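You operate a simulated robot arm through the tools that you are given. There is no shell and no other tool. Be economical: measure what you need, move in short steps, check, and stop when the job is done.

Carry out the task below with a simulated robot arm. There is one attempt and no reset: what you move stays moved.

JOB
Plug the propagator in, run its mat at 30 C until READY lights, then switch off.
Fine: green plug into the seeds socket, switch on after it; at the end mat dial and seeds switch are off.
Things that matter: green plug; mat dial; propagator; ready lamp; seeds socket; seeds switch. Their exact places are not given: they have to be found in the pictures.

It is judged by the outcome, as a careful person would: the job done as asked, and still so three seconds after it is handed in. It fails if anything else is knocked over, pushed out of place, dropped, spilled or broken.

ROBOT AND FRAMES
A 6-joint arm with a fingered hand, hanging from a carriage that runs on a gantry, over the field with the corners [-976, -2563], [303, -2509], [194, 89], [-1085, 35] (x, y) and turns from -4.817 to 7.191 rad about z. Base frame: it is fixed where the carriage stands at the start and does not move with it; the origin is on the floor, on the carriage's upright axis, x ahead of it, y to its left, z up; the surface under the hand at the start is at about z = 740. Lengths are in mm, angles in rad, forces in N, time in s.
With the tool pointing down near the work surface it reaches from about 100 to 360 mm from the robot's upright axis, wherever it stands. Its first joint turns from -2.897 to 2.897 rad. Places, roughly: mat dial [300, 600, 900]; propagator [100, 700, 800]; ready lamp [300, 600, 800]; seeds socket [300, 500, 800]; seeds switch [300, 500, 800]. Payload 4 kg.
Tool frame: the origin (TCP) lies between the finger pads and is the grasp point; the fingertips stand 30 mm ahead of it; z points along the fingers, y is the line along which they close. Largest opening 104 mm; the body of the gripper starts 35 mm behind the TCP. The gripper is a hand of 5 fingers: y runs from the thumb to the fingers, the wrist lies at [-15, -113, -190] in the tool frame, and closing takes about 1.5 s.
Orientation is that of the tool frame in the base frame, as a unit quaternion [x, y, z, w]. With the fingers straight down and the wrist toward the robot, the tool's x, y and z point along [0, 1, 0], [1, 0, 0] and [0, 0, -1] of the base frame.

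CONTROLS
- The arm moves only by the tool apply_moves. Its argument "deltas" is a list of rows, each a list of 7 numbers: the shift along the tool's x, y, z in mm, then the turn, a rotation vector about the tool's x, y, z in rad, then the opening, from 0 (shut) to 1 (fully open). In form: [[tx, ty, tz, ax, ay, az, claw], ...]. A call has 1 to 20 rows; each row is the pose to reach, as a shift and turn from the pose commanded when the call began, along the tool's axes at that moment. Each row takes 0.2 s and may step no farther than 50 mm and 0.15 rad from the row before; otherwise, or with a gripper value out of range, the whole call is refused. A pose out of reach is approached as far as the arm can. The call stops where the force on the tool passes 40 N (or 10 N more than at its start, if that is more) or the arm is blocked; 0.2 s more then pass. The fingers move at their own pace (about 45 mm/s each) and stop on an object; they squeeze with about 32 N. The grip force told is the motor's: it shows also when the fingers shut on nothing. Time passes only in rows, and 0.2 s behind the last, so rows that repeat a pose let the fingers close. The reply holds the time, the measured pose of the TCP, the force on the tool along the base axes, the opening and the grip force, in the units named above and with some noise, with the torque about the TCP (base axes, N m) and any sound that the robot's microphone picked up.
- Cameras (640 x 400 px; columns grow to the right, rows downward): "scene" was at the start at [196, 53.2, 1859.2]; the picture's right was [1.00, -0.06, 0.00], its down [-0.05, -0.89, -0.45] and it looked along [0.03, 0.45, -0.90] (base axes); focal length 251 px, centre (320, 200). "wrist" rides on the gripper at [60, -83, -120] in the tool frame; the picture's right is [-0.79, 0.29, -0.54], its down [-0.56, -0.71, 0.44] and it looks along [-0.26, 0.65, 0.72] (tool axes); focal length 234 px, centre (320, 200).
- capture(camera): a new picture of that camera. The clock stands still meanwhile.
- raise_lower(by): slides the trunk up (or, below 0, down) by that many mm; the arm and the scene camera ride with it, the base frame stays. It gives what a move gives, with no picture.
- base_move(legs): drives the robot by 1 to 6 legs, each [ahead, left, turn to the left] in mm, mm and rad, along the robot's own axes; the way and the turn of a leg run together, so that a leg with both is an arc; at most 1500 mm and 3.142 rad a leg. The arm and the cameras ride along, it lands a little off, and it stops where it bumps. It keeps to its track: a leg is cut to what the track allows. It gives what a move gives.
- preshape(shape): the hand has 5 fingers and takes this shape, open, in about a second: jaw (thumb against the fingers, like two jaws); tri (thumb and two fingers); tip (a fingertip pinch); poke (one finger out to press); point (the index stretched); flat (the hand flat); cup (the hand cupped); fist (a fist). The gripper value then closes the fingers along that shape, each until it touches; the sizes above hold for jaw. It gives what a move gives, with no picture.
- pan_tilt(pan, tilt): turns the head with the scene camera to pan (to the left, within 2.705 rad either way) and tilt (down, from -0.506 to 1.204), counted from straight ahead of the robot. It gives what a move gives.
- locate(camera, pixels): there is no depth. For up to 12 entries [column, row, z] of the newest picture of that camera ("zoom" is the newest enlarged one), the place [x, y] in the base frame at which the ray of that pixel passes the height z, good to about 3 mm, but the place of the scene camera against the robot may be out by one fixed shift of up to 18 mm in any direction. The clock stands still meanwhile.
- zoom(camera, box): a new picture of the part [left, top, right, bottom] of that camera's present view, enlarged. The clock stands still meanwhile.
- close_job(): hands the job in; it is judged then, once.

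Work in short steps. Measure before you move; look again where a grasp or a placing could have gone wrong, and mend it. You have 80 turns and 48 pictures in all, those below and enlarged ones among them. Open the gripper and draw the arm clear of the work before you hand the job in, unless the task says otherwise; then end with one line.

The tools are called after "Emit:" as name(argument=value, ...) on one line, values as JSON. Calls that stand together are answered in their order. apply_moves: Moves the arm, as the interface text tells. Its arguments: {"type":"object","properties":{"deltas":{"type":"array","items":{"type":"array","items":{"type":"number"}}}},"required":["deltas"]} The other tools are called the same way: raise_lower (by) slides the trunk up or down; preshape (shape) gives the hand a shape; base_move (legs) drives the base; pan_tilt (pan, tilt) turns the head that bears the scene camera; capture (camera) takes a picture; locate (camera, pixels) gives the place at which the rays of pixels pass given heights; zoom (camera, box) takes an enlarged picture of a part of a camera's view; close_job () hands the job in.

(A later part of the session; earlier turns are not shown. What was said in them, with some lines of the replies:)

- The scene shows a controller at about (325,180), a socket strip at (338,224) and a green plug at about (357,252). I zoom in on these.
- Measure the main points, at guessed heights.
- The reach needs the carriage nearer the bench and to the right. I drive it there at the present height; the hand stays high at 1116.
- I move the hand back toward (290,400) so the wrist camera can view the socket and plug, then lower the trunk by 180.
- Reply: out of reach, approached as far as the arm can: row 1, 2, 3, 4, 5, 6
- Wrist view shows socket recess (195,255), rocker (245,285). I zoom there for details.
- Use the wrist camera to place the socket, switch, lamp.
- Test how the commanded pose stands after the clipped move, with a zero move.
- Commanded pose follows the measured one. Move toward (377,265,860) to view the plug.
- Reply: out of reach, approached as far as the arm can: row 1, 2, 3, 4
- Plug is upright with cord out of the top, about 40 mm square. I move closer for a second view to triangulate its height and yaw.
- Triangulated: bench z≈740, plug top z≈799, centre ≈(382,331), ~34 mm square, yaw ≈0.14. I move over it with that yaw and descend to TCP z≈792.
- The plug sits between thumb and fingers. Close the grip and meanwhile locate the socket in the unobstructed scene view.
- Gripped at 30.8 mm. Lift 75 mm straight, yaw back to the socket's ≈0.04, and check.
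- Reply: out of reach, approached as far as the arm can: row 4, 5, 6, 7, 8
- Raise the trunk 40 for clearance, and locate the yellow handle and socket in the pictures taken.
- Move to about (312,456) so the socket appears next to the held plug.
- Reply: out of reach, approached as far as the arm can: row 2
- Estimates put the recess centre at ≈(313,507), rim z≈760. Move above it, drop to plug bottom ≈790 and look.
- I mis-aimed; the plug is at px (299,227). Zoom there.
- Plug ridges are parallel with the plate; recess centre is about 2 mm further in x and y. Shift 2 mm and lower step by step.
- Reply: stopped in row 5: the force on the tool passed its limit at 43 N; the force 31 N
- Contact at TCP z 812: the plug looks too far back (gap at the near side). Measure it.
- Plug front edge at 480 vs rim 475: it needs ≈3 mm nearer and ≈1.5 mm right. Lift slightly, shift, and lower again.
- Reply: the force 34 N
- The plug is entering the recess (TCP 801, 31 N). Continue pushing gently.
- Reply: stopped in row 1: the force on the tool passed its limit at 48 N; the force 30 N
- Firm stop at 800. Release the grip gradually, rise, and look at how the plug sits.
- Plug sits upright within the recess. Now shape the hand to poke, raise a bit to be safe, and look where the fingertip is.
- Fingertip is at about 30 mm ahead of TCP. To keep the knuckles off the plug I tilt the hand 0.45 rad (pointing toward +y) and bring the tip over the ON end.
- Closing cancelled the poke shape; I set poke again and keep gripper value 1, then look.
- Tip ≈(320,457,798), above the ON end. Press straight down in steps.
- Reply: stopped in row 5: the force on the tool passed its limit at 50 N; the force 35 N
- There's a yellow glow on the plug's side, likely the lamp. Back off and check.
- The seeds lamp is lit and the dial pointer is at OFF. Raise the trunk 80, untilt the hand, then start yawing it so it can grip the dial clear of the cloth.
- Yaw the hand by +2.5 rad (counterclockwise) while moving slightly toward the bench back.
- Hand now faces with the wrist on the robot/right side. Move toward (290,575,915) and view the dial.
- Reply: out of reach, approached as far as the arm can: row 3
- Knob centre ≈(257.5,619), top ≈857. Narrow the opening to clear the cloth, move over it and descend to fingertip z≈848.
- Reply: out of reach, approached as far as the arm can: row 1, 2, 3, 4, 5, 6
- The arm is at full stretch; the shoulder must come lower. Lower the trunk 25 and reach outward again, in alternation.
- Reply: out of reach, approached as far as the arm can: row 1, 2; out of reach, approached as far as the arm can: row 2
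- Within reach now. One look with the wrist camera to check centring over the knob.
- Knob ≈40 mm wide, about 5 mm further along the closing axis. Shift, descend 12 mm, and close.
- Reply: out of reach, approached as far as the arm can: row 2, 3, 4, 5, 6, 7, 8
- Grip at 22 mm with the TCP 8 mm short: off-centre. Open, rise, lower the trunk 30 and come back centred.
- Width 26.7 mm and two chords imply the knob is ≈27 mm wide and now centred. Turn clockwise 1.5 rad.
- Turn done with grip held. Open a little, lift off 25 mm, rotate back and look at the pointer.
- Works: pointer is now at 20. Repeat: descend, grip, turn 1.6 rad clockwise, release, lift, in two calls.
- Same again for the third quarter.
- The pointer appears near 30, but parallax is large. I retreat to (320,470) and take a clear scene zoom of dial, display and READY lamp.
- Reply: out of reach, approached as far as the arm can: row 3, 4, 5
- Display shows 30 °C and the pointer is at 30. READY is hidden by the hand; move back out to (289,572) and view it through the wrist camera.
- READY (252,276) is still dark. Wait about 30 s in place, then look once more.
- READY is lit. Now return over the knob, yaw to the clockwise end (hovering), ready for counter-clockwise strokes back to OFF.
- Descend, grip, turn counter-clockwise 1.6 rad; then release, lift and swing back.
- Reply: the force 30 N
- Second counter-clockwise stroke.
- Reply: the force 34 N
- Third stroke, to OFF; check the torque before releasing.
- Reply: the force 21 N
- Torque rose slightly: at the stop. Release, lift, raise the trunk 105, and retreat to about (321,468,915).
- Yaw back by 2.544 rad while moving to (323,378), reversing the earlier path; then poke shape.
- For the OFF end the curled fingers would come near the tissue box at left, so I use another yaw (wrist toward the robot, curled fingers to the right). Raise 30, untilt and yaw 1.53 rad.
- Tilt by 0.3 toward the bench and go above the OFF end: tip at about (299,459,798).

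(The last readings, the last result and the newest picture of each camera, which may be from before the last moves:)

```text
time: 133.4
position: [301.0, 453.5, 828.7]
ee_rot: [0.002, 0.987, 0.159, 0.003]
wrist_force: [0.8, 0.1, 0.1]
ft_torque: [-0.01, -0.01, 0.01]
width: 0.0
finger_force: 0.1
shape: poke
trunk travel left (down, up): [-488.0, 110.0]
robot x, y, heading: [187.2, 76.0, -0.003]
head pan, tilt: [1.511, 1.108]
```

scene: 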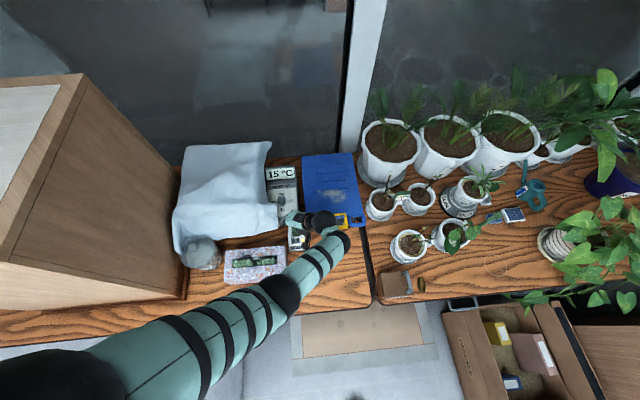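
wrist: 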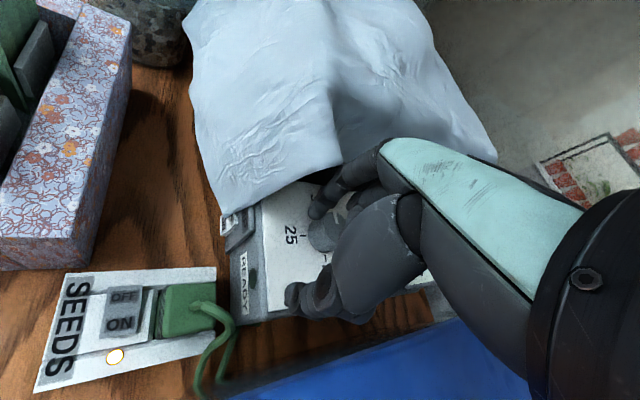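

Press straight down on the OFF end.

Emit:
apply_moves(deltas=[[3, -3, 10, 0, 0, 0, 1], [3, -6, 18, 0, 0, 0, 1], [3, -8, 23, 0, 0, 0, 1], [3, -9, 27, 0, 0, 0, 1], [3, -10.5, 31, 0, 0, 0, 1], [3, -12, 35, 0, 0, 0, 1], [3, -13, 38, 0, 0, 0, 1]])

```text
time: 134.5
position: [296.7, 459.8, 804.6]
ee_rot: [-0.002, 0.985, 0.17, 0.005]
wrist_force: [-4.3, -5.3, 26.8]
ft_torque: [-0.06, -0.08, 0.0]
width: 0.0
finger_force: 0.1
shape: poke
trunk travel left (down, up): [-488.0, 110.0]
robot x, y, heading: [188.5, 72.1, 0.0]
head pan, tilt: [1.511, 1.108]
stopped in row 5: the force on the tool passed its limit at 46 N (the readings are from after the stop); the commanded pose is now the measured one
```

Stopped at tip z≈776, with y drifted to ≈469. Lift, shift 8 mm nearer, and press again to be sure.

Emit:
apply_moves(deltas=[[0, 5, -14, 0, 0, 0, 1], [0, -4, -14, 0, 0, 0, 1], [0, -6, -7, 0, 0, 0, 1], [0, -8, -2, 0, 0, 0, 1], [0, -10, 2, 0, 0, 0, 1], [0, -11, 6, 0, 0, 0, 1], [0, -12, 10, 0, 0, 0, 1], [0, -13, 13, 0, 0, 0, 1]])

```text
time: 135.7
position: [300.2, 452.9, 805.2]
ee_rot: [-0.005, 0.984, 0.178, 0.006]
wrist_force: [-3.6, -4.4, 26.1]
ft_torque: [0.0, -0.07, -0.03]
width: 0.0
finger_force: 0.0
shape: poke
trunk travel left (down, up): [-488.0, 110.0]
robot x, y, heading: [190.6, 77.4, 0.003]
head pan, tilt: [1.511, 1.108]
stopped in row 5: the force on the tool passed its limit at 44 N (the readings are from after the stop); the commanded pose is now the measured one
```

Same stop height again, a firm bottom. Retreat well clear and use the last picture to verify dial, lamp and switch.

Emit:
apply_moves(deltas=[[0, 5, -15, 0, 0, 0, 1], [0, 5, -35, 0, 0, 0, 1], [-5, -30, -45, 0, 0, 0, 1], [-10, -70, -45, 0, 0, 0, 1], [-15, -110, -45, 0, 0, 0, 1]])

Emit:
zoom(camera="scene", box=[255, 155, 325, 253])

```text
time: 136.9
position: [313.3, 332.0, 806.5]
ee_rot: [-0.004, 0.985, 0.173, 0.006]
wrist_force: [0.2, 0.7, -0.6]
ft_torque: [-0.02, -0.02, 0.0]
width: 0.1
finger_force: 0.1
shape: poke
trunk travel left (down, up): [-488.0, 110.0]
robot x, y, heading: [188.7, 72.1, 0.006]
head pan, tilt: [1.511, 1.108]
```

```text
4.08 times, centred on (290, 204) of scene
```

zoom: 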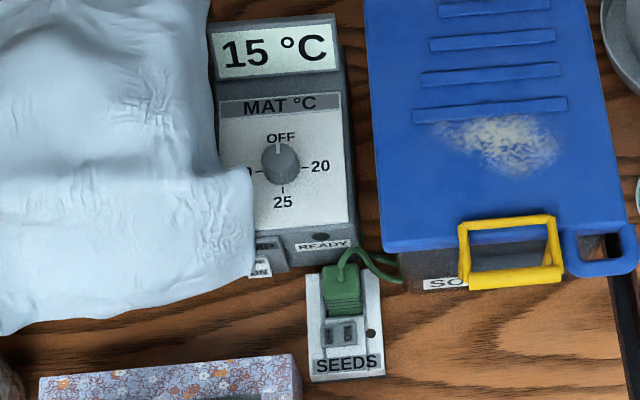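

Lamp dark, pointer at OFF, READY out, plug in place. Raise the arm clear, open the hand and hand in.

Emit:
raise_lower(by=110)

Emit:
preshape(shape="jaw")

Emit:
close_job()

```text
time: 138.3
position: [313.9, 332.3, 917.5]
ee_rot: [-0.003, 0.985, 0.173, 0.006]
wrist_force: [0.2, -1.0, 0.4]
ft_torque: [0.0, 0.04, 0.02]
width: 0.0
finger_force: 0.1
shape: poke
trunk travel left (down, up): [-598.0, 0.0]
robot x, y, heading: [189.4, 75.8, -0.003]
head pan, tilt: [1.511, 1.108]
```

```text
time: 139.2
position: [313.0, 331.0, 917.2]
ee_rot: [-0.004, 0.985, 0.173, 0.005]
wrist_force: [0.0, -0.1, -0.1]
ft_torque: [0.01, -0.01, 0.0]
width: 104.1
finger_force: 0.2
shape: jaw
trunk travel left (down, up): [-598.0, 0.0]
robot x, y, heading: [188.1, 76.5, 0.006]
head pan, tilt: [1.511, 1.108]
```

```text
The job is handed in.
```

The job is handed in: I put the green plug in the seeds socket, switched it on and ran the mat at 30 °C until READY lit; the last picture shows the mat dial at OFF and the seeds lamp dark.
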